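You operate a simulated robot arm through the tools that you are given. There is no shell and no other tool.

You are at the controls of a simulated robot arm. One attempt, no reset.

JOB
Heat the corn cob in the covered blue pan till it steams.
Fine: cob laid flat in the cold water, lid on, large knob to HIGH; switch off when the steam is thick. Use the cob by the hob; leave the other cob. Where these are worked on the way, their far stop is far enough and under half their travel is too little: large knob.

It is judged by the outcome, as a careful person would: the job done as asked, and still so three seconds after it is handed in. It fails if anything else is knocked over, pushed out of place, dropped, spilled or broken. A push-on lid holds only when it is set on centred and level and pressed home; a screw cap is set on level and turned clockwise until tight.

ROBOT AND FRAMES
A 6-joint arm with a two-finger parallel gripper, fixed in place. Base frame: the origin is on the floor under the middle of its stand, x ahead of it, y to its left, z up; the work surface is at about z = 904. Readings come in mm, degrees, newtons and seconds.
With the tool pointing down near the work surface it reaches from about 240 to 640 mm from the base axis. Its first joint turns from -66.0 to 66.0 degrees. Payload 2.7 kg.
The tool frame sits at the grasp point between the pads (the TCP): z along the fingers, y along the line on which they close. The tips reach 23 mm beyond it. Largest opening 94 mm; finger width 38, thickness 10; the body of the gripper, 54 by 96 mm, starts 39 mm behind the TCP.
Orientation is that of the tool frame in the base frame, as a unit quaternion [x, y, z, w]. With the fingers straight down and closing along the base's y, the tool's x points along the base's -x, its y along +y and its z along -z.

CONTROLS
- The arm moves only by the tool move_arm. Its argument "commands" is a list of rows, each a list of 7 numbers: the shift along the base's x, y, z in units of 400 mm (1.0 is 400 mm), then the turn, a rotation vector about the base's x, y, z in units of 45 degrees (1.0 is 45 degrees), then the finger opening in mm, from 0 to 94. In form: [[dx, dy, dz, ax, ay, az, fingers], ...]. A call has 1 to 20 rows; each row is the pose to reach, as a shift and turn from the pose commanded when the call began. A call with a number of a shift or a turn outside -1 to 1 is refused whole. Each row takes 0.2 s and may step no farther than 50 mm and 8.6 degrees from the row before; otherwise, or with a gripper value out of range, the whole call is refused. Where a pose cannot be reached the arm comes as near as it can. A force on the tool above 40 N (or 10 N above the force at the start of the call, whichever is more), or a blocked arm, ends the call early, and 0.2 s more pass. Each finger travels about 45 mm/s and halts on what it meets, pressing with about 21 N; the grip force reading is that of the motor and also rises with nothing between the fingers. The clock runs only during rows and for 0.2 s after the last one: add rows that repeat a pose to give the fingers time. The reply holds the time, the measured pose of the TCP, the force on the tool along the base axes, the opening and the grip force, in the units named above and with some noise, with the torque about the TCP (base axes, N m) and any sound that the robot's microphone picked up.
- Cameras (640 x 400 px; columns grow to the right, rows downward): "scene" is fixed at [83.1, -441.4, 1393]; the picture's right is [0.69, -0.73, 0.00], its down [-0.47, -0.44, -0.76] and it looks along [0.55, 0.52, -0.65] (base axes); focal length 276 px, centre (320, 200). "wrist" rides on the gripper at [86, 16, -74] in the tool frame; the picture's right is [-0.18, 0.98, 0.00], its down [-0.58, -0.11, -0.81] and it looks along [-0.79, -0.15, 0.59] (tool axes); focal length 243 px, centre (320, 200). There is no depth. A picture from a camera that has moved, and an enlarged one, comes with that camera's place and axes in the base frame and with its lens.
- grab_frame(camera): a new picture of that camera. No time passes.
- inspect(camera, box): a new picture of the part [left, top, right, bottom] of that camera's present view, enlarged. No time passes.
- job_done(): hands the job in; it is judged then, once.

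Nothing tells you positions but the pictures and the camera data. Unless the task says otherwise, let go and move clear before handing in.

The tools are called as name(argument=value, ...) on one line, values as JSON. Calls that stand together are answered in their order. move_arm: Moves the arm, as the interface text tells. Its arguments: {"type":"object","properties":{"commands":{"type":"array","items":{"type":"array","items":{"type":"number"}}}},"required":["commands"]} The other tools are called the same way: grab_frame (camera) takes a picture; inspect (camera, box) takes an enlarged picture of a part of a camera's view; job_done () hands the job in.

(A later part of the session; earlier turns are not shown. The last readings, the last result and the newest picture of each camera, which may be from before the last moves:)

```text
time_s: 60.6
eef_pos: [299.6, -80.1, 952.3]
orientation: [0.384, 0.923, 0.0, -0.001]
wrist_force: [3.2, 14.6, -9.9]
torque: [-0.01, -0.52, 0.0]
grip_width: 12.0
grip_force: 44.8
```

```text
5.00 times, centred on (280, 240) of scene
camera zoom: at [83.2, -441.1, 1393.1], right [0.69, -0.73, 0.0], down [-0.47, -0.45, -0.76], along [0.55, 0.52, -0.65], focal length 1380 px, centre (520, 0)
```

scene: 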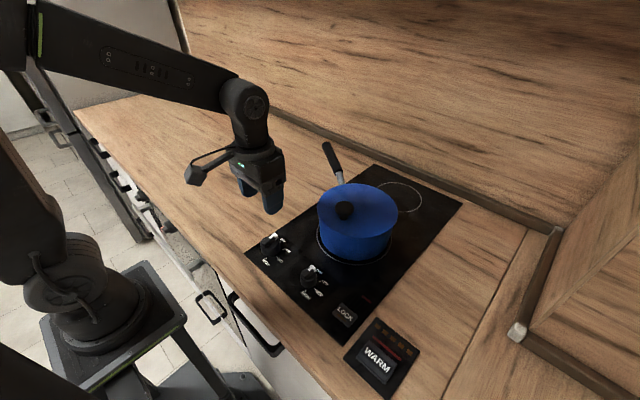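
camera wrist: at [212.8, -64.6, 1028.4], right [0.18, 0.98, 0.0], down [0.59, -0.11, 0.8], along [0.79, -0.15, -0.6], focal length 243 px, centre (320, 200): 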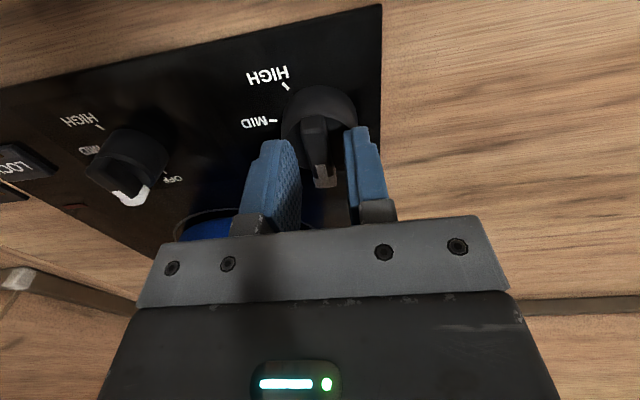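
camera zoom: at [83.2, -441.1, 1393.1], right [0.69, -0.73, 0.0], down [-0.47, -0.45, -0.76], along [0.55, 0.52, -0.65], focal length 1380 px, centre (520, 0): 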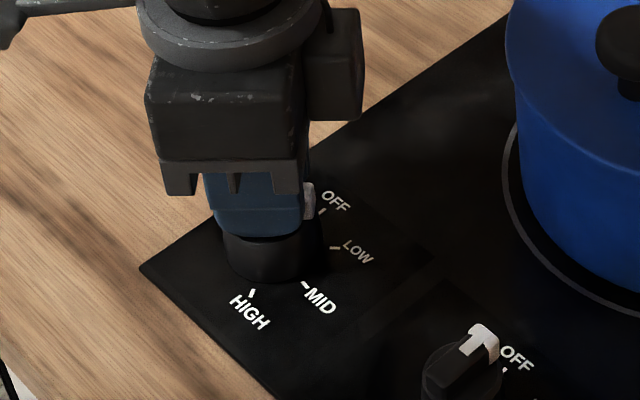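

The knob follows the gripper; the pointer is near LOW. I'll relieve the small side force and keep turning.

move_arm(commands=[[-0.0005, 0.002, -0.001, 0, 0, -0.1, 0], [-0.0005, 0.003, -0.001, 0, 0, -0.25, 0], [-0.0005, 0.003, -0.001, 0, 0, -0.4, 0], [-0.0005, 0.003, -0.001, 0, 0, -0.55, 0], [-0.0005, 0.003, -0.001, 0, 0, -0.7, 0], [-0.0005, 0.003, -0.001, 0, 0, -0.85, 0], [-0.0005, 0.003, -0.001, 0, 0, -1.0, 0]])

inspect(camera="scene", box=[240, 200, 320, 280])

```text
time_s: 62.2
eef_pos: [300.0, -80.8, 952.6]
orientation: [0.708, 0.706, 0.0, -0.001]
wrist_force: [6.9, -9.7, -11.2]
torque: [-1.52, -0.14, 0.03]
grip_width: 12.1
grip_force: 44.6
```

```text
5.00 times, centred on (280, 240) of scene
camera zoom: at [83.4, -441.7, 1392.9], right [0.69, -0.73, 0.0], down [-0.47, -0.44, -0.76], along [0.55, 0.52, -0.65], focal length 1380 px, centre (520, 0)
```

zoom: 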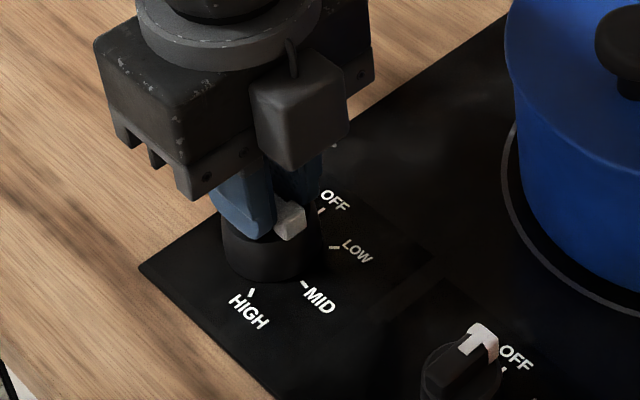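

The knob is at about 90°, between LOW and MID. Some twist has built up in the grip, so I'll open slightly to release the strain, re-close and continue.

move_arm(commands=[[0, 0, 0.0, 0, 0, 0, 14], [0, 0, 0.001, 0, 0, 0, 20], [0, 0, 0.001, 0, 0, 0, 20]])

grab_frame(camera="wrist")

inspect(camera="scene", box=[240, 200, 320, 280])

```text
time_s: 63.0
eef_pos: [298.4, -78.4, 952.1]
orientation: [0.707, 0.707, 0.0, -0.001]
wrist_force: [0.1, 0.4, 0.7]
torque: [-0.02, -0.03, 0.0]
grip_width: 20.0
grip_force: 0.1
```

```text
taken
camera wrist: at [314.6, 6.7, 1026.6], right [0.98, -0.18, 0.0], down [-0.11, -0.58, 0.81], along [-0.15, -0.79, -0.59], focal length 243 px, centre (320, 200)
```

wrist: 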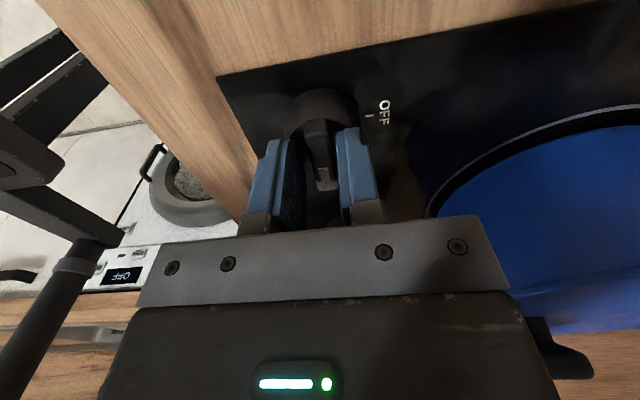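

```text
5.00 times, centred on (280, 240) of scene
camera zoom: at [83.1, -441.4, 1393.0], right [0.69, -0.73, 0.0], down [-0.47, -0.44, -0.76], along [0.55, 0.52, -0.65], focal length 1380 px, centre (520, 0)
```

zoom: 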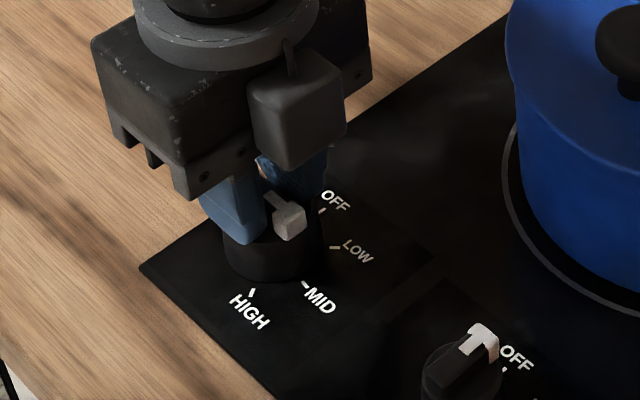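

inspect(camera="wrist", box=[230, 70, 410, 230])

```text
2.50 times, centred on (320, 150) of wrist
camera zoom: at [314.6, 6.7, 1026.6], right [0.98, -0.18, 0.0], down [-0.11, -0.58, 0.81], along [-0.15, -0.79, -0.59], focal length 606 px, centre (320, 325)
```

zoom: 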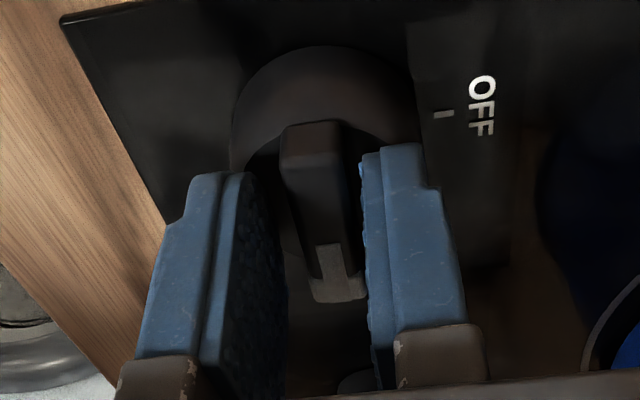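

The ridge is still aligned with the fingers. I'll nudge onto the axis, re-close and turn another 45°.

move_arm(commands=[[0.001, -0.004, 0, 0, 0, 0, 20], [0.001, -0.004, 0, 0, 0, 0, 10], [0.001, -0.004, 0, 0, 0, 0, 0], [0.001, -0.004, 0, 0, 0, 0, 0], [0.001, -0.004, 0, 0, 0, -0.1, 0], [0.001, -0.004, 0, 0, 0, -0.25, 0], [0.001, -0.004, 0, 0, 0, -0.4, 0], [0.001, -0.004, 0, 0, 0, -0.55, 0], [0.001, -0.004, 0, 0, 0, -0.7, 0], [0.001, -0.004, 0, 0, 0, -0.85, 0], [0.001, -0.004, 0, 0, 0, -1.0, 0]])

inspect(camera="scene", box=[240, 200, 320, 280])

```text
time_s: 65.4
eef_pos: [299.5, -81.8, 952.3]
orientation: [0.924, 0.382, 0.001, -0.001]
wrist_force: [3.6, -17.2, 5.6]
torque: [-0.43, 0.1, -0.01]
grip_width: 12.1
grip_force: 45.1
```

```text
5.00 times, centred on (280, 240) of scene
camera zoom: at [83.1, -441.9, 1392.9], right [0.69, -0.73, 0.0], down [-0.47, -0.44, -0.76], along [0.55, 0.52, -0.65], focal length 1380 px, centre (520, 0)
```

zoom: 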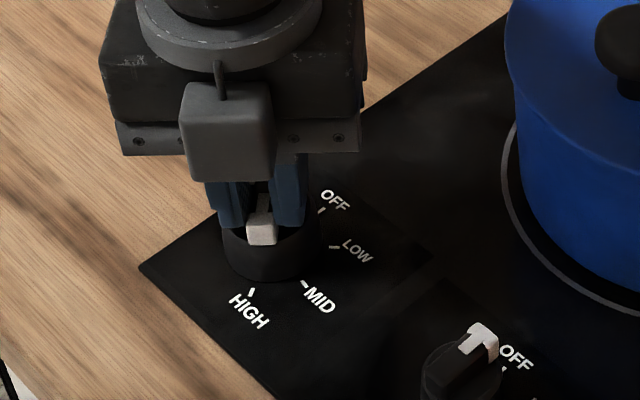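

Pointer is close to HIGH. I'll relieve the side force and turn the last ~15–20° up to the stop.

move_arm(commands=[[0, -0.002, 0, 0, 0, -0.08, 0], [0, -0.003, 0, 0, 0, -0.18, 0], [0, -0.003, 0, 0, 0, -0.28, 0], [0, -0.003, 0, 0, 0, -0.36, 0], [0, -0.003, 0, 0, 0, -0.36, 0]])

inspect(camera="scene", box=[240, 200, 320, 280])

grab_frame(camera="scene")

```text
time_s: 66.6
eef_pos: [298.0, -82.8, 952.0]
orientation: [0.969, 0.248, 0.0, -0.002]
wrist_force: [5.0, 11.3, -7.0]
torque: [0.83, -1.37, 1.11]
grip_width: 12.1
grip_force: 44.4
```

```text
5.00 times, centred on (280, 240) of scene
camera zoom: at [83.2, -441.2, 1393.1], right [0.69, -0.73, 0.0], down [-0.47, -0.45, -0.76], along [0.55, 0.52, -0.65], focal length 1380 px, centre (520, 0)
```

zoom: 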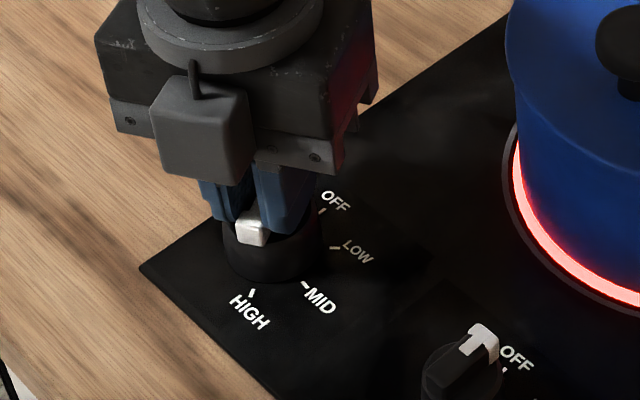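

```text
taken
```

scene: 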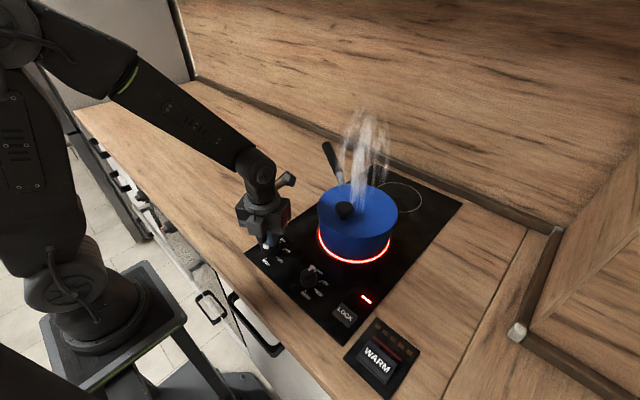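

The burner glows under the pan, the hot light is lit and steam is already rising; the knob is against its HIGH stop. I'll look at the steam closely while holding the knob.

inspect(camera="scene", box=[300, 80, 440, 280])

inspect(camera="scene", box=[330, 280, 430, 400])

grab_frame(camera="wrist")

```text
2.00 times, centred on (370, 180) of scene
camera zoom: at [83.2, -441.2, 1393.1], right [0.69, -0.73, 0.0], down [-0.47, -0.45, -0.76], along [0.55, 0.52, -0.65], focal length 552 px, centre (220, 240)
```

zoom: 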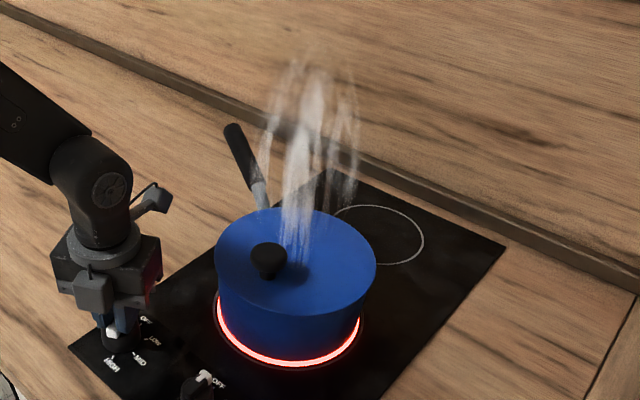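

```text
3.33 times, centred on (380, 340) of scene
camera zoom: at [83.2, -441.2, 1393.1], right [0.69, -0.73, 0.0], down [-0.47, -0.45, -0.76], along [0.55, 0.52, -0.65], focal length 920 px, centre (120, -267)
```

zoom: 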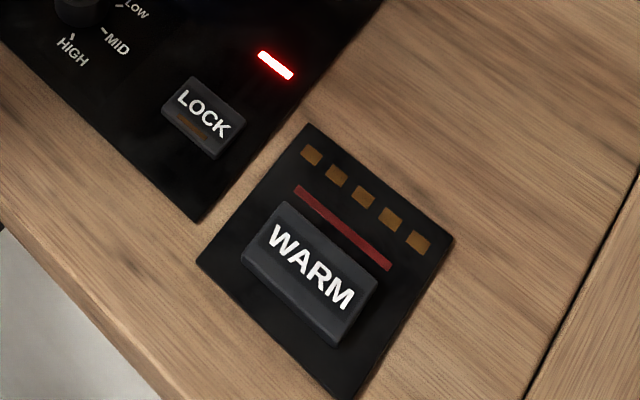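

```text
taken
camera wrist: at [382.5, -54.1, 1026.4], right [0.31, -0.95, 0.0], down [-0.56, -0.19, 0.81], along [-0.77, -0.25, -0.59], focal length 243 px, centre (320, 200)
```

wrist: 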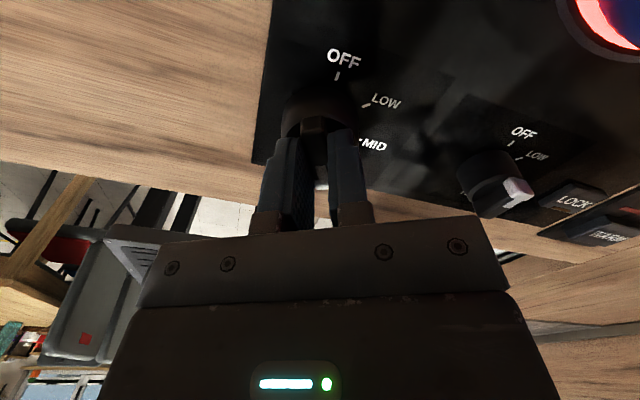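

Steam is present but still thin. I'll hold the knob and let a second and a half pass, then look again.

move_arm(commands=[[0, 0, 0, 0, 0, 0.03, 0], [0, 0, 0, 0, 0, 0.03, 0], [0, 0, 0, 0, 0, 0.03, 0], [0, 0, 0, 0, 0, 0.03, 0], [0, 0, 0, 0, 0, 0.03, 0], [0, 0, 0, 0, 0, 0.03, 0]])

inspect(camera="scene", box=[300, 80, 440, 280])

```text
time_s: 68.0
eef_pos: [301.1, -81.2, 952.4]
orientation: [0.966, 0.259, 0.001, -0.001]
wrist_force: [10.6, 28.2, -5.0]
torque: [0.39, -0.23, 0.01]
grip_width: 11.7
grip_force: 44.8
```

```text
2.00 times, centred on (370, 180) of scene
camera zoom: at [83.4, -440.7, 1393.2], right [0.69, -0.73, 0.0], down [-0.47, -0.45, -0.76], along [0.55, 0.52, -0.65], focal length 552 px, centre (220, 240)
```

zoom: 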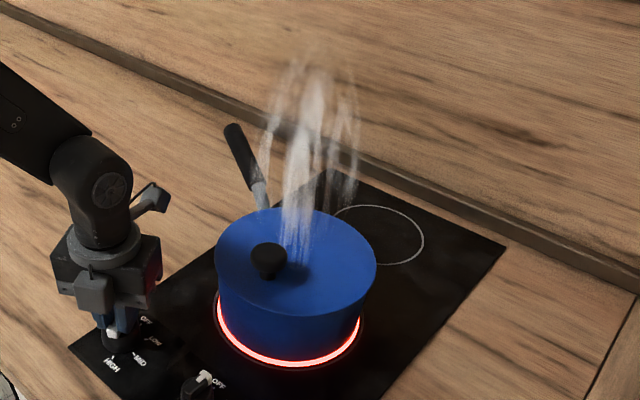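

The steam looks unchanged so far. I'll ease the grip to relieve side strain (the knob should stay at HIGH) and let about two more seconds pass.

move_arm(commands=[[0, 0, 0.0, 0, 0, 0, 14], [0, 0, 0.001, 0, 0, 0, 20], [0, 0, 0.001, 0, 0, 0, 20], [0, 0, 0.001, 0, 0, 0, 20], [0, 0, 0.001, 0, 0, 0, 20], [0, 0, 0.001, 0, 0, 0, 20], [0, 0, 0.001, 0, 0, 0, 20], [0, 0, 0.001, 0, 0, 0, 20]])

inspect(camera="scene", box=[300, 80, 440, 280])

inspect(camera="scene", box=[240, 200, 320, 280])

inspect(camera="wrist", box=[230, 30, 410, 230])

```text
time_s: 69.8
eef_pos: [298.8, -82.2, 951.9]
orientation: [0.965, 0.261, 0.0, -0.001]
wrist_force: [0.2, -0.2, 0.0]
torque: [0.02, 0.01, -0.02]
grip_width: 20.0
grip_force: 0.0
```

```text
2.00 times, centred on (370, 180) of scene
camera zoom: at [83.1, -441.4, 1393.0], right [0.69, -0.73, 0.0], down [-0.47, -0.44, -0.76], along [0.55, 0.52, -0.65], focal length 552 px, centre (220, 240)
```

zoom: 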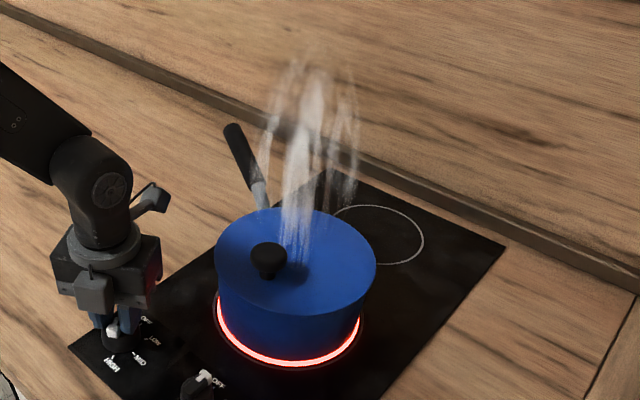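

```text
5.00 times, centred on (280, 240) of scene
camera zoom: at [83.1, -441.4, 1393.0], right [0.69, -0.73, 0.0], down [-0.47, -0.44, -0.76], along [0.55, 0.52, -0.65], focal length 1380 px, centre (520, 0)
```

zoom: 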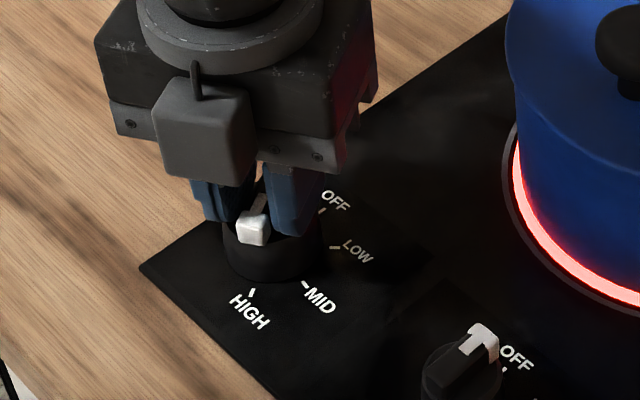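

```text
2.00 times, centred on (320, 130) of wrist
camera zoom: at [381.4, -52.8, 1026.5], right [0.33, -0.94, 0.0], down [-0.56, -0.2, 0.81], along [-0.76, -0.27, -0.59], focal length 485 px, centre (320, 340)
```

zoom: 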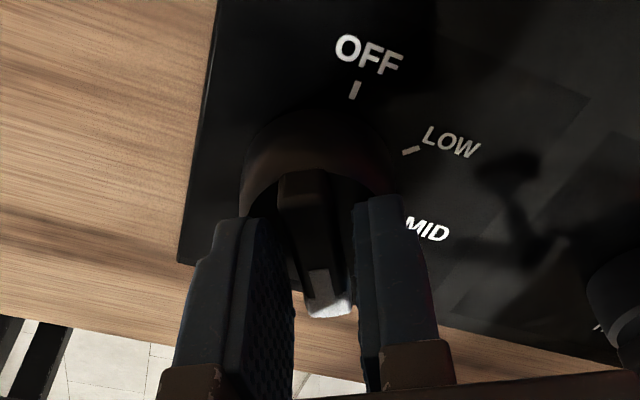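

The knob holds at HIGH with the fingers relaxed. I'll zoom in on the steam as a reference, wait two more seconds and compare.

inspect(camera="scene", box=[320, 90, 410, 220])

move_arm(commands=[[0, 0, 0, 0, 0, 0, 20], [0, 0, 0, 0, 0, 0, 20], [0, 0, 0, 0, 0, 0, 20], [0, 0, 0, 0, 0, 0, 20], [0, 0, 0, 0, 0, 0, 20], [0, 0, 0, 0, 0, 0, 20], [0, 0, 0, 0, 0, 0, 20], [0, 0, 0, 0, 0, 0, 20]])

inspect(camera="scene", box=[320, 90, 410, 220])

```text
3.08 times, centred on (365, 155) of scene
camera zoom: at [83.1, -441.4, 1393.0], right [0.69, -0.73, 0.0], down [-0.47, -0.44, -0.76], along [0.55, 0.52, -0.65], focal length 849 px, centre (182, 338)
```

zoom: 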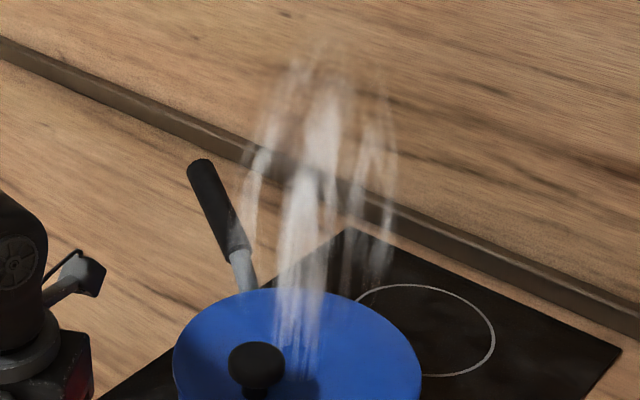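

```text
time_s: 71.6
eef_pos: [298.7, -81.2, 952.0]
orientation: [0.965, 0.26, -0.001, -0.001]
wrist_force: [0.1, 1.0, 0.1]
torque: [0.01, -0.03, -0.01]
grip_width: 20.2
grip_force: 0.2
```

```text
3.08 times, centred on (365, 155) of scene
camera zoom: at [83.1, -441.4, 1393.0], right [0.69, -0.73, 0.0], down [-0.47, -0.44, -0.76], along [0.55, 0.52, -0.65], focal length 849 px, centre (182, 338)
```

zoom: 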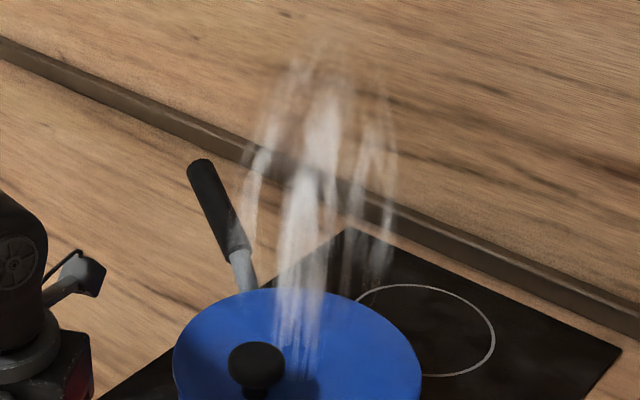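

No change yet; these wisps are still see-through. I'll keep waiting in short intervals.

move_arm(commands=[[0, 0, 0, 0, 0, 0, 20], [0, 0, 0, 0, 0, 0, 20], [0, 0, 0, 0, 0, 0, 20], [0, 0, 0, 0, 0, 0, 20], [0, 0, 0, 0, 0, 0, 20], [0, 0, 0, 0, 0, 0, 20], [0, 0, 0, 0, 0, 0, 20], [0, 0, 0, 0, 0, 0, 20], [0, 0, 0, 0, 0, 0, 20], [0, 0, 0, 0, 0, 0, 20]])

inspect(camera="scene", box=[320, 90, 410, 220])

```text
time_s: 73.8
eef_pos: [299.9, -81.0, 951.7]
orientation: [0.965, 0.261, 0.001, -0.001]
wrist_force: [-0.1, -0.4, 0.2]
torque: [0.0, -0.02, -0.01]
grip_width: 19.9
grip_force: 0.1
```

```text
3.08 times, centred on (365, 155) of scene
camera zoom: at [83.1, -441.4, 1393.0], right [0.69, -0.73, 0.0], down [-0.47, -0.44, -0.76], along [0.55, 0.52, -0.65], focal length 849 px, centre (182, 338)
```

zoom: 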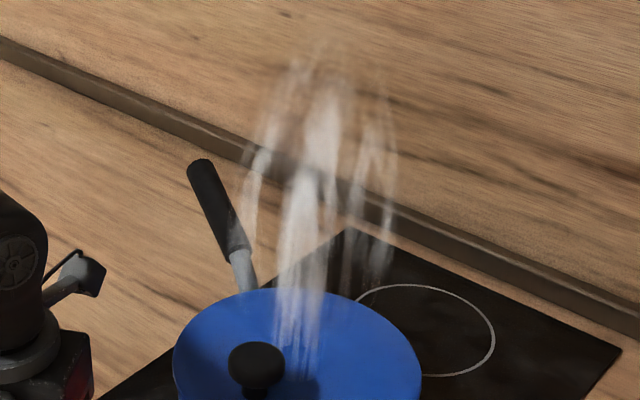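

The burner only lit in the last turn at about 66 s, so heating has run only 7–8 s. I'll keep waiting and comparing.

move_arm(commands=[[0, 0, 0, 0, 0, 0, 20], [0, 0, 0, 0, 0, 0, 20], [0, 0, 0, 0, 0, 0, 20], [0, 0, 0, 0, 0, 0, 20], [0, 0, 0, 0, 0, 0, 20], [0, 0, 0, 0, 0, 0, 20], [0, 0, 0, 0, 0, 0, 20], [0, 0, 0, 0, 0, 0, 20], [0, 0, 0, 0, 0, 0, 20], [0, 0, 0, 0, 0, 0, 20]])

inspect(camera="scene", box=[320, 90, 410, 220])

grab_frame(camera="scene")

```text
time_s: 76.0
eef_pos: [300.2, -81.2, 952.7]
orientation: [0.966, 0.26, 0.001, -0.001]
wrist_force: [-0.5, -0.9, -0.6]
torque: [0.0, -0.02, 0.02]
grip_width: 19.8
grip_force: 0.1
```

```text
3.08 times, centred on (365, 155) of scene
camera zoom: at [83.1, -441.4, 1393.0], right [0.69, -0.73, 0.0], down [-0.47, -0.44, -0.76], along [0.55, 0.52, -0.65], focal length 849 px, centre (182, 338)
```

zoom: 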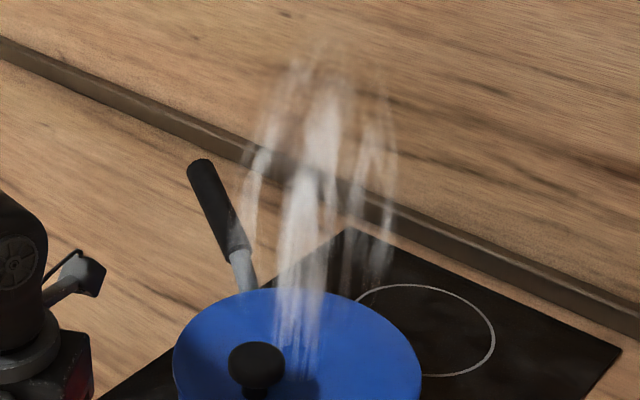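

```text
taken
```

scene: 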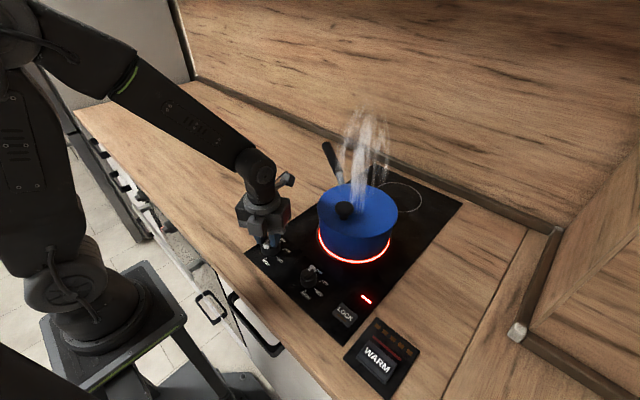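

move_arm(commands=[[0, 0, 0, 0, 0, 0, 20], [0, 0, 0, 0, 0, 0, 20], [0, 0, 0, 0, 0, 0, 20], [0, 0, 0, 0, 0, 0, 20], [0, 0, 0, 0, 0, 0, 20], [0, 0, 0, 0, 0, 0, 20], [0, 0, 0, 0, 0, 0, 20], [0, 0, 0, 0, 0, 0, 20]])

inspect(camera="scene", box=[320, 90, 410, 220])

```text
time_s: 77.8
eef_pos: [298.8, -83.3, 953.5]
orientation: [0.965, 0.261, 0.001, -0.001]
wrist_force: [1.0, -0.3, 0.1]
torque: [0.02, 0.0, 0.01]
grip_width: 19.8
grip_force: 0.0
```

```text
3.08 times, centred on (365, 155) of scene
camera zoom: at [83.1, -441.4, 1393.0], right [0.69, -0.73, 0.0], down [-0.47, -0.44, -0.76], along [0.55, 0.52, -0.65], focal length 849 px, centre (182, 338)
```

zoom: 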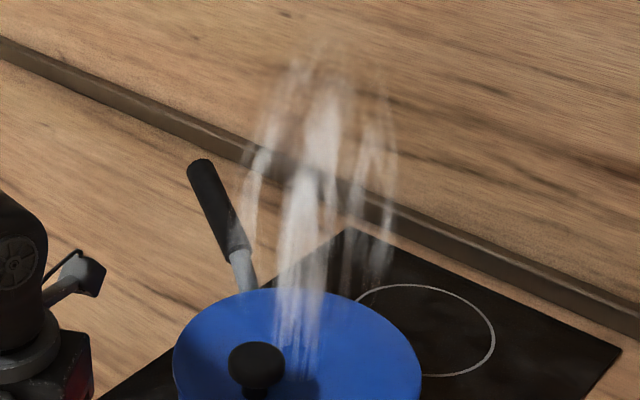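

move_arm(commands=[[0, 0, 0, 0, 0, 0, 20], [0, 0, 0, 0, 0, 0, 20], [0, 0, 0, 0, 0, 0, 20], [0, 0, 0, 0, 0, 0, 20], [0, 0, 0, 0, 0, 0, 20], [0, 0, 0, 0, 0, 0, 20], [0, 0, 0, 0, 0, 0, 20], [0, 0, 0, 0, 0, 0, 20]])

inspect(camera="scene", box=[320, 90, 410, 220])

```text
time_s: 79.6
eef_pos: [298.8, -83.7, 952.7]
orientation: [0.965, 0.261, 0.0, -0.001]
wrist_force: [-0.5, 0.2, -0.1]
torque: [0.01, 0.02, -0.03]
grip_width: 20.2
grip_force: 0.0
```

```text
3.08 times, centred on (365, 155) of scene
camera zoom: at [83.1, -441.4, 1393.0], right [0.69, -0.73, 0.0], down [-0.47, -0.44, -0.76], along [0.55, 0.52, -0.65], focal length 849 px, centre (182, 338)
```

zoom: 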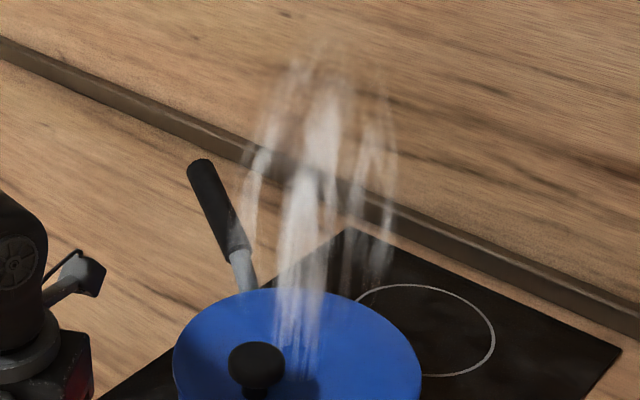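

move_arm(commands=[[0, 0, 0, 0, 0, 0, 20], [0, 0, 0, 0, 0, 0, 20], [0, 0, 0, 0, 0, 0, 20], [0, 0, 0, 0, 0, 0, 20], [0, 0, 0, 0, 0, 0, 20], [0, 0, 0, 0, 0, 0, 20], [0, 0, 0, 0, 0, 0, 20], [0, 0, 0, 0, 0, 0, 20], [0, 0, 0, 0, 0, 0, 20], [0, 0, 0, 0, 0, 0, 20]])

inspect(camera="scene", box=[320, 90, 410, 220])

```text
time_s: 81.8
eef_pos: [299.7, -82.9, 952.9]
orientation: [0.965, 0.261, 0.001, -0.001]
wrist_force: [0.5, -0.1, -0.7]
torque: [0.0, 0.03, -0.02]
grip_width: 20.1
grip_force: 0.1
```

```text
3.08 times, centred on (365, 155) of scene
camera zoom: at [83.1, -441.4, 1393.0], right [0.69, -0.73, 0.0], down [-0.47, -0.44, -0.76], along [0.55, 0.52, -0.65], focal length 849 px, centre (182, 338)
```

zoom: 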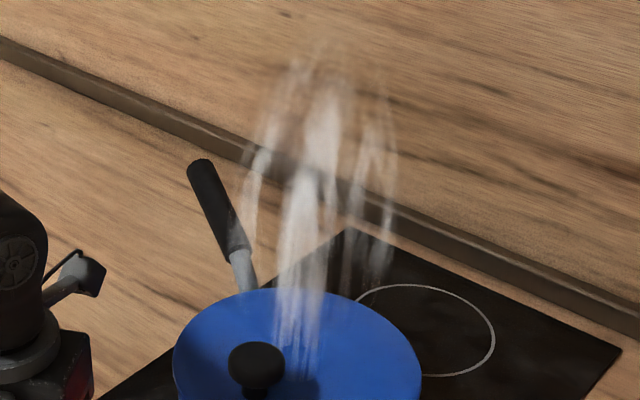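

Still the same wisps after about 16 s of heating. I'll continue in 4 s intervals, checking each time.

move_arm(commands=[[0, 0, 0, 0, 0, 0, 20], [0, 0, 0, 0, 0, 0, 20], [0, 0, 0, 0, 0, 0, 20], [0, 0, 0, 0, 0, 0, 20], [0, 0, 0, 0, 0, 0, 20], [0, 0, 0, 0, 0, 0, 20], [0, 0, 0, 0, 0, 0, 20], [0, 0, 0, 0, 0, 0, 20], [0, 0, 0, 0, 0, 0, 20], [0, 0, 0, 0, 0, 0, 20], [0, 0, 0, 0, 0, 0, 20], [0, 0, 0, 0, 0, 0, 20], [0, 0, 0, 0, 0, 0, 20], [0, 0, 0, 0, 0, 0, 20]])

inspect(camera="scene", box=[320, 90, 410, 220])

```text
time_s: 84.8
eef_pos: [298.7, -81.9, 952.1]
orientation: [0.965, 0.261, 0.0, -0.001]
wrist_force: [0.3, 0.3, 0.2]
torque: [-0.01, -0.04, 0.0]
grip_width: 20.1
grip_force: 0.0
```

```text
3.08 times, centred on (365, 155) of scene
camera zoom: at [83.1, -441.4, 1393.0], right [0.69, -0.73, 0.0], down [-0.47, -0.44, -0.76], along [0.55, 0.52, -0.65], focal length 849 px, centre (182, 338)
```

zoom: 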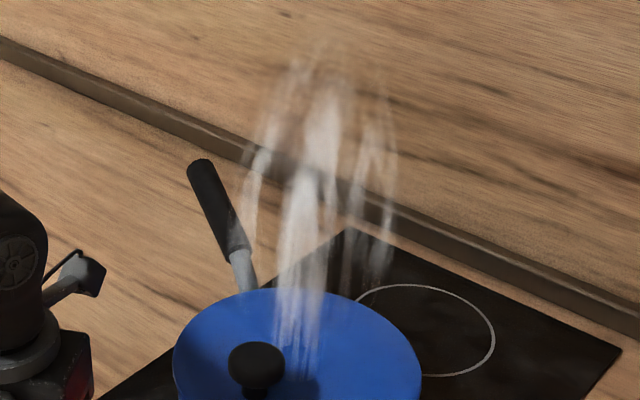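

No change yet. Since steam began within a second of switching on, this is most likely the thin first stage, so I'll keep waiting and watching.

move_arm(commands=[[0, 0, 0, 0, 0, 0, 20], [0, 0, 0, 0, 0, 0, 20], [0, 0, 0, 0, 0, 0, 20], [0, 0, 0, 0, 0, 0, 20], [0, 0, 0, 0, 0, 0, 20], [0, 0, 0, 0, 0, 0, 20], [0, 0, 0, 0, 0, 0, 20], [0, 0, 0, 0, 0, 0, 20], [0, 0, 0, 0, 0, 0, 20], [0, 0, 0, 0, 0, 0, 20], [0, 0, 0, 0, 0, 0, 20], [0, 0, 0, 0, 0, 0, 20], [0, 0, 0, 0, 0, 0, 20], [0, 0, 0, 0, 0, 0, 20]])

inspect(camera="scene", box=[320, 90, 410, 220])

```text
time_s: 87.8
eef_pos: [299.4, -82.1, 952.5]
orientation: [0.965, 0.261, 0.001, -0.002]
wrist_force: [-0.4, -0.5, -0.3]
torque: [0.02, 0.0, -0.02]
grip_width: 20.3
grip_force: 0.1
```

```text
3.08 times, centred on (365, 155) of scene
camera zoom: at [83.1, -441.4, 1393.0], right [0.69, -0.73, 0.0], down [-0.47, -0.44, -0.76], along [0.55, 0.52, -0.65], focal length 849 px, centre (182, 338)
```

zoom: 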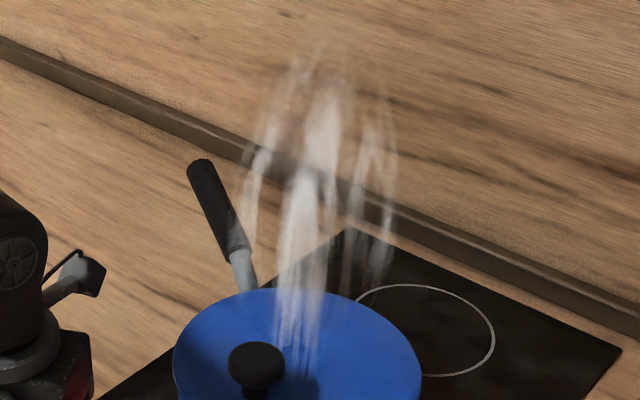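

move_arm(commands=[[0, 0, 0, 0, 0, 0, 20], [0, 0, 0, 0, 0, 0, 20], [0, 0, 0, 0, 0, 0, 20], [0, 0, 0, 0, 0, 0, 20], [0, 0, 0, 0, 0, 0, 20], [0, 0, 0, 0, 0, 0, 20], [0, 0, 0, 0, 0, 0, 20], [0, 0, 0, 0, 0, 0, 20], [0, 0, 0, 0, 0, 0, 20], [0, 0, 0, 0, 0, 0, 20], [0, 0, 0, 0, 0, 0, 20], [0, 0, 0, 0, 0, 0, 20], [0, 0, 0, 0, 0, 0, 20], [0, 0, 0, 0, 0, 0, 20]])

inspect(camera="scene", box=[320, 90, 410, 220])

```text
time_s: 90.8
eef_pos: [299.1, -82.3, 951.9]
orientation: [0.966, 0.26, 0.001, 0.0]
wrist_force: [0.5, -0.1, -0.1]
torque: [-0.01, 0.01, -0.01]
grip_width: 20.0
grip_force: 0.0
```

```text
3.08 times, centred on (365, 155) of scene
camera zoom: at [83.1, -441.4, 1393.0], right [0.69, -0.73, 0.0], down [-0.47, -0.44, -0.76], along [0.55, 0.52, -0.65], focal length 849 px, centre (182, 338)
```

zoom: 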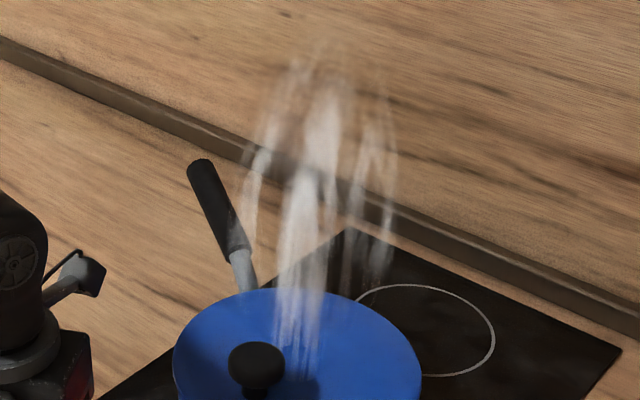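

move_arm(commands=[[0, 0, 0, 0, 0, 0, 20], [0, 0, 0, 0, 0, 0, 20], [0, 0, 0, 0, 0, 0, 20], [0, 0, 0, 0, 0, 0, 20], [0, 0, 0, 0, 0, 0, 20], [0, 0, 0, 0, 0, 0, 20], [0, 0, 0, 0, 0, 0, 20], [0, 0, 0, 0, 0, 0, 20], [0, 0, 0, 0, 0, 0, 20], [0, 0, 0, 0, 0, 0, 20], [0, 0, 0, 0, 0, 0, 20], [0, 0, 0, 0, 0, 0, 20], [0, 0, 0, 0, 0, 0, 20], [0, 0, 0, 0, 0, 0, 20]])

grab_frame(camera="scene")

```text
time_s: 93.8
eef_pos: [299.4, -82.8, 951.5]
orientation: [0.965, 0.26, 0.001, 0.0]
wrist_force: [0.2, -0.2, -0.3]
torque: [0.03, 0.01, 0.04]
grip_width: 20.2
grip_force: 0.0
```

```text
taken
```

scene: 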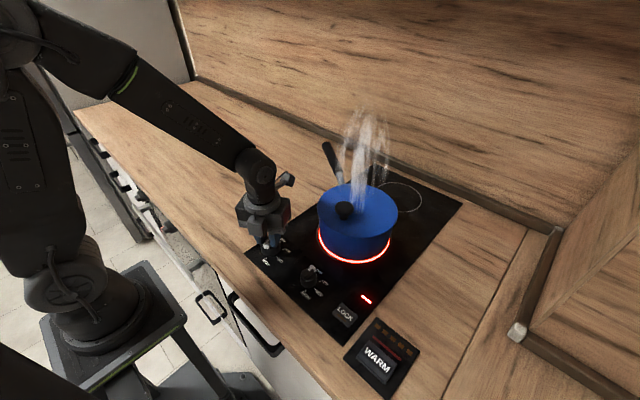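

move_arm(commands=[[0, 0, 0, 0, 0, 0, 20], [0, 0, 0, 0, 0, 0, 20], [0, 0, 0, 0, 0, 0, 20], [0, 0, 0, 0, 0, 0, 20], [0, 0, 0, 0, 0, 0, 20], [0, 0, 0, 0, 0, 0, 20], [0, 0, 0, 0, 0, 0, 20], [0, 0, 0, 0, 0, 0, 20], [0, 0, 0, 0, 0, 0, 20], [0, 0, 0, 0, 0, 0, 20], [0, 0, 0, 0, 0, 0, 20], [0, 0, 0, 0, 0, 0, 20], [0, 0, 0, 0, 0, 0, 20], [0, 0, 0, 0, 0, 0, 20]])

inspect(camera="scene", box=[320, 90, 410, 220])

```text
time_s: 96.8
eef_pos: [299.9, -82.4, 953.5]
orientation: [0.966, 0.26, 0.001, -0.001]
wrist_force: [-0.1, 0.1, 0.4]
torque: [0.01, 0.02, -0.01]
grip_width: 19.8
grip_force: 0.2
```

```text
3.08 times, centred on (365, 155) of scene
camera zoom: at [83.1, -441.4, 1393.0], right [0.69, -0.73, 0.0], down [-0.47, -0.44, -0.76], along [0.55, 0.52, -0.65], focal length 849 px, centre (182, 338)
```

zoom: 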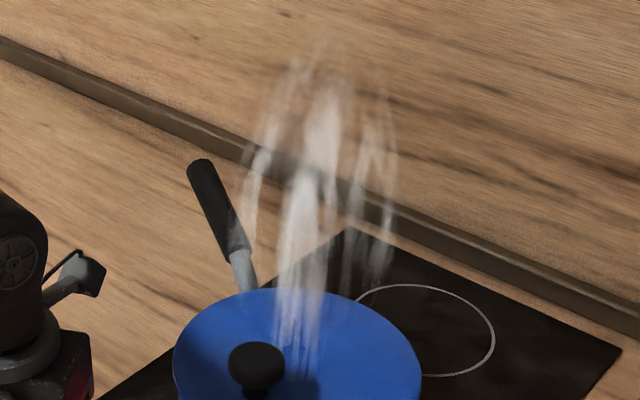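

The plume still looks the same; I'll take a tighter reference view, wait, and compare density again.

inspect(camera="scene", box=[335, 100, 395, 200])

move_arm(commands=[[0, 0, 0, 0, 0, 0, 20], [0, 0, 0, 0, 0, 0, 20], [0, 0, 0, 0, 0, 0, 20], [0, 0, 0, 0, 0, 0, 20], [0, 0, 0, 0, 0, 0, 20], [0, 0, 0, 0, 0, 0, 20], [0, 0, 0, 0, 0, 0, 20], [0, 0, 0, 0, 0, 0, 20], [0, 0, 0, 0, 0, 0, 20], [0, 0, 0, 0, 0, 0, 20], [0, 0, 0, 0, 0, 0, 20], [0, 0, 0, 0, 0, 0, 20], [0, 0, 0, 0, 0, 0, 20], [0, 0, 0, 0, 0, 0, 20], [0, 0, 0, 0, 0, 0, 20], [0, 0, 0, 0, 0, 0, 20]])

inspect(camera="scene", box=[335, 100, 395, 200])

```text
4.00 times, centred on (365, 150) of scene
camera zoom: at [83.1, -441.4, 1393.0], right [0.69, -0.73, 0.0], down [-0.47, -0.44, -0.76], along [0.55, 0.52, -0.65], focal length 1104 px, centre (140, 400)
```

zoom: 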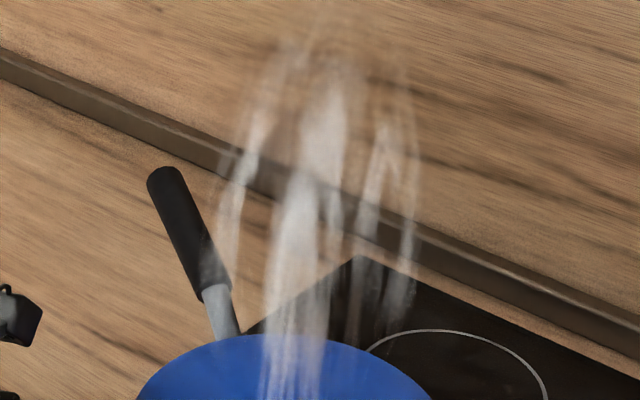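

```text
time_s: 100.2
eef_pos: [298.9, -82.9, 952.5]
orientation: [0.965, 0.261, 0.002, -0.001]
wrist_force: [0.2, 0.8, 0.1]
torque: [0.0, 0.01, -0.02]
grip_width: 20.0
grip_force: 0.0
```

```text
4.00 times, centred on (365, 150) of scene
camera zoom: at [83.1, -441.4, 1393.0], right [0.69, -0.73, 0.0], down [-0.47, -0.44, -0.76], along [0.55, 0.52, -0.65], focal length 1104 px, centre (140, 400)
```

zoom: 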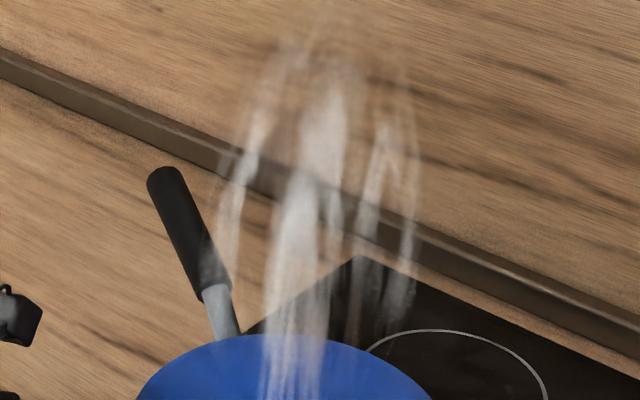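

move_arm(commands=[[0, 0, 0, 0, 0, 0, 20], [0, 0, 0, 0, 0, 0, 20], [0, 0, 0, 0, 0, 0, 20], [0, 0, 0, 0, 0, 0, 20], [0, 0, 0, 0, 0, 0, 20], [0, 0, 0, 0, 0, 0, 20], [0, 0, 0, 0, 0, 0, 20], [0, 0, 0, 0, 0, 0, 20], [0, 0, 0, 0, 0, 0, 20], [0, 0, 0, 0, 0, 0, 20], [0, 0, 0, 0, 0, 0, 20], [0, 0, 0, 0, 0, 0, 20], [0, 0, 0, 0, 0, 0, 20], [0, 0, 0, 0, 0, 0, 20], [0, 0, 0, 0, 0, 0, 20], [0, 0, 0, 0, 0, 0, 20], [0, 0, 0, 0, 0, 0, 20], [0, 0, 0, 0, 0, 0, 20], [0, 0, 0, 0, 0, 0, 20], [0, 0, 0, 0, 0, 0, 20]])

inspect(camera="scene", box=[300, 80, 440, 280])

```text
time_s: 104.4
eef_pos: [298.3, -81.1, 952.5]
orientation: [0.966, 0.26, 0.001, -0.001]
wrist_force: [-1.4, 0.4, 0.2]
torque: [-0.01, 0.0, 0.01]
grip_width: 20.1
grip_force: 0.1
```

```text
2.00 times, centred on (370, 180) of scene
camera zoom: at [83.1, -441.4, 1393.0], right [0.69, -0.73, 0.0], down [-0.47, -0.44, -0.76], along [0.55, 0.52, -0.65], focal length 552 px, centre (220, 240)
```

zoom: 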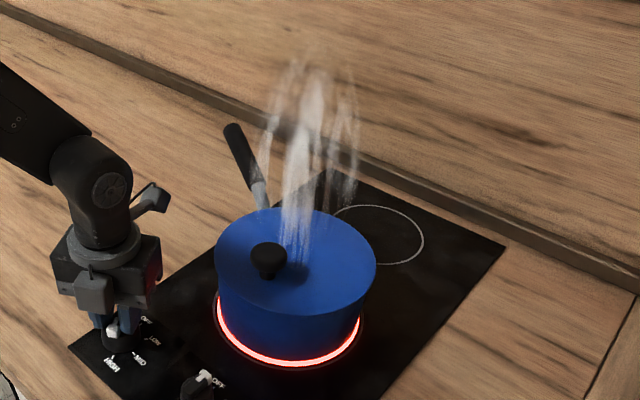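

move_arm(commands=[[0, 0, 0, 0, 0, 0, 20], [0, 0, 0, 0, 0, 0, 20], [0, 0, 0, 0, 0, 0, 20], [0, 0, 0, 0, 0, 0, 20], [0, 0, 0, 0, 0, 0, 20], [0, 0, 0, 0, 0, 0, 20], [0, 0, 0, 0, 0, 0, 20], [0, 0, 0, 0, 0, 0, 20], [0, 0, 0, 0, 0, 0, 20], [0, 0, 0, 0, 0, 0, 20], [0, 0, 0, 0, 0, 0, 20], [0, 0, 0, 0, 0, 0, 20], [0, 0, 0, 0, 0, 0, 20], [0, 0, 0, 0, 0, 0, 20], [0, 0, 0, 0, 0, 0, 20], [0, 0, 0, 0, 0, 0, 20], [0, 0, 0, 0, 0, 0, 20], [0, 0, 0, 0, 0, 0, 20], [0, 0, 0, 0, 0, 0, 20], [0, 0, 0, 0, 0, 0, 20]])

inspect(camera="scene", box=[335, 100, 395, 200])

inspect(camera="scene", box=[240, 200, 420, 400])

```text
time_s: 108.6
eef_pos: [299.2, -82.1, 951.1]
orientation: [0.966, 0.26, 0.001, -0.001]
wrist_force: [-0.7, -0.3, 0.1]
torque: [-0.01, -0.03, -0.01]
grip_width: 19.9
grip_force: 0.1
```

```text
4.00 times, centred on (365, 150) of scene
camera zoom: at [83.1, -441.4, 1393.0], right [0.69, -0.73, 0.0], down [-0.47, -0.44, -0.76], along [0.55, 0.52, -0.65], focal length 1104 px, centre (140, 400)
```

zoom: 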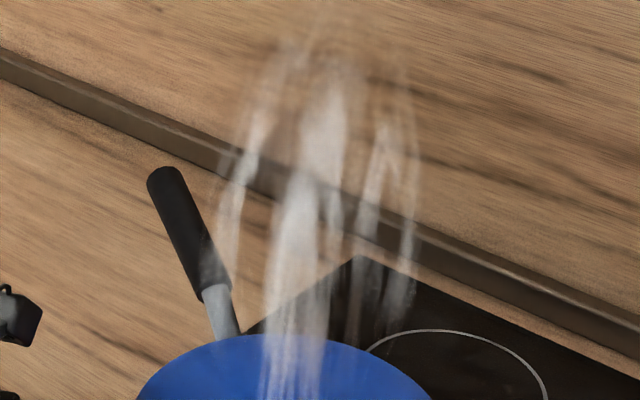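

```text
2.00 times, centred on (330, 300) of scene
camera zoom: at [83.1, -441.4, 1393.0], right [0.69, -0.73, 0.0], down [-0.47, -0.44, -0.76], along [0.55, 0.52, -0.65], focal length 552 px, centre (300, 0)
```

zoom: 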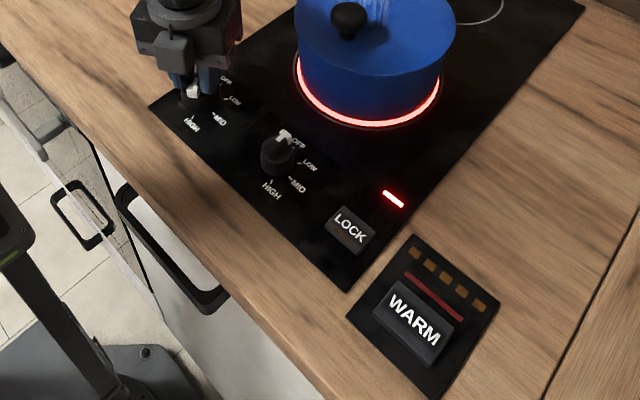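

move_arm(commands=[[0, 0, 0, 0, 0, 0, 20], [0, 0, 0, 0, 0, 0, 20], [0, 0, 0, 0, 0, 0, 20], [0, 0, 0, 0, 0, 0, 20], [0, 0, 0, 0, 0, 0, 20], [0, 0, 0, 0, 0, 0, 20], [0, 0, 0, 0, 0, 0, 20], [0, 0, 0, 0, 0, 0, 20], [0, 0, 0, 0, 0, 0, 20], [0, 0, 0, 0, 0, 0, 20], [0, 0, 0, 0, 0, 0, 20], [0, 0, 0, 0, 0, 0, 20], [0, 0, 0, 0, 0, 0, 20], [0, 0, 0, 0, 0, 0, 20], [0, 0, 0, 0, 0, 0, 20], [0, 0, 0, 0, 0, 0, 20], [0, 0, 0, 0, 0, 0, 20], [0, 0, 0, 0, 0, 0, 20], [0, 0, 0, 0, 0, 0, 20], [0, 0, 0, 0, 0, 0, 20]])

inspect(camera="scene", box=[335, 100, 395, 200])

```text
time_s: 112.8
eef_pos: [300.6, -83.0, 952.6]
orientation: [0.966, 0.26, 0.001, -0.001]
wrist_force: [0.5, -1.2, 0.5]
torque: [-0.01, 0.02, -0.01]
grip_width: 19.9
grip_force: 0.1
```

```text
4.00 times, centred on (365, 150) of scene
camera zoom: at [83.1, -441.4, 1393.0], right [0.69, -0.73, 0.0], down [-0.47, -0.44, -0.76], along [0.55, 0.52, -0.65], focal length 1104 px, centre (140, 400)
```

zoom: 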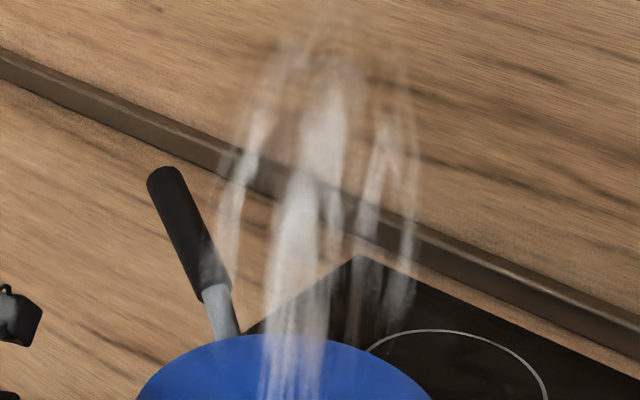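

move_arm(commands=[[0, 0, 0, 0, 0, 0, 20], [0, 0, 0, 0, 0, 0, 20], [0, 0, 0, 0, 0, 0, 20], [0, 0, 0, 0, 0, 0, 20], [0, 0, 0, 0, 0, 0, 20], [0, 0, 0, 0, 0, 0, 20], [0, 0, 0, 0, 0, 0, 20], [0, 0, 0, 0, 0, 0, 20], [0, 0, 0, 0, 0, 0, 20], [0, 0, 0, 0, 0, 0, 20], [0, 0, 0, 0, 0, 0, 20], [0, 0, 0, 0, 0, 0, 20], [0, 0, 0, 0, 0, 0, 20], [0, 0, 0, 0, 0, 0, 20], [0, 0, 0, 0, 0, 0, 20], [0, 0, 0, 0, 0, 0, 20], [0, 0, 0, 0, 0, 0, 20], [0, 0, 0, 0, 0, 0, 20], [0, 0, 0, 0, 0, 0, 20], [0, 0, 0, 0, 0, 0, 20]])

inspect(camera="scene", box=[335, 100, 395, 200])

```text
time_s: 117.0
eef_pos: [299.2, -82.8, 952.5]
orientation: [0.966, 0.26, 0.001, -0.002]
wrist_force: [0.4, -0.9, -0.8]
torque: [-0.01, 0.02, 0.02]
grip_width: 20.0
grip_force: 0.2
```

```text
4.00 times, centred on (365, 150) of scene
camera zoom: at [83.1, -441.4, 1393.0], right [0.69, -0.73, 0.0], down [-0.47, -0.44, -0.76], along [0.55, 0.52, -0.65], focal length 1104 px, centre (140, 400)
```

zoom: 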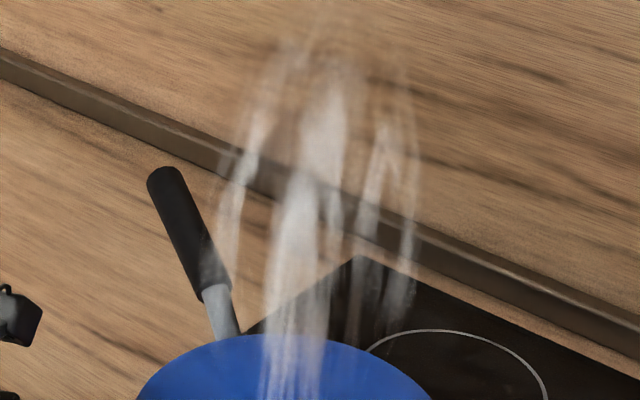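

move_arm(commands=[[0, 0, 0, 0, 0, 0, 20], [0, 0, 0, 0, 0, 0, 20], [0, 0, 0, 0, 0, 0, 20], [0, 0, 0, 0, 0, 0, 20], [0, 0, 0, 0, 0, 0, 20], [0, 0, 0, 0, 0, 0, 20], [0, 0, 0, 0, 0, 0, 20], [0, 0, 0, 0, 0, 0, 20], [0, 0, 0, 0, 0, 0, 20], [0, 0, 0, 0, 0, 0, 20], [0, 0, 0, 0, 0, 0, 20], [0, 0, 0, 0, 0, 0, 20], [0, 0, 0, 0, 0, 0, 20], [0, 0, 0, 0, 0, 0, 20], [0, 0, 0, 0, 0, 0, 20], [0, 0, 0, 0, 0, 0, 20], [0, 0, 0, 0, 0, 0, 20], [0, 0, 0, 0, 0, 0, 20], [0, 0, 0, 0, 0, 0, 20], [0, 0, 0, 0, 0, 0, 20]])

inspect(camera="scene", box=[335, 100, 395, 200])

```text
time_s: 121.2
eef_pos: [298.7, -81.8, 952.2]
orientation: [0.966, 0.26, 0.0, -0.002]
wrist_force: [0.0, 0.7, 0.4]
torque: [0.03, 0.01, 0.01]
grip_width: 20.1
grip_force: 0.0
```

```text
4.00 times, centred on (365, 150) of scene
camera zoom: at [83.1, -441.4, 1393.0], right [0.69, -0.73, 0.0], down [-0.47, -0.44, -0.76], along [0.55, 0.52, -0.65], focal length 1104 px, centre (140, 400)
```

zoom: 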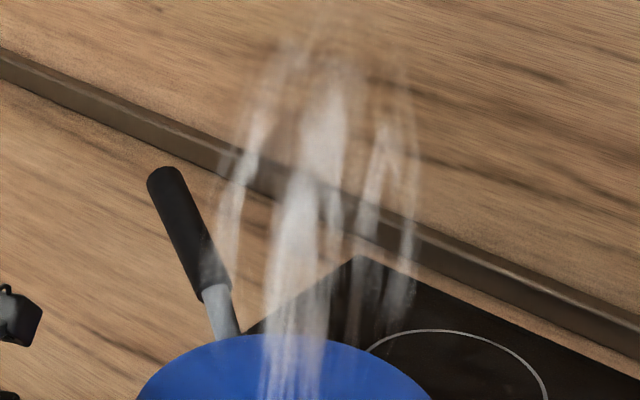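

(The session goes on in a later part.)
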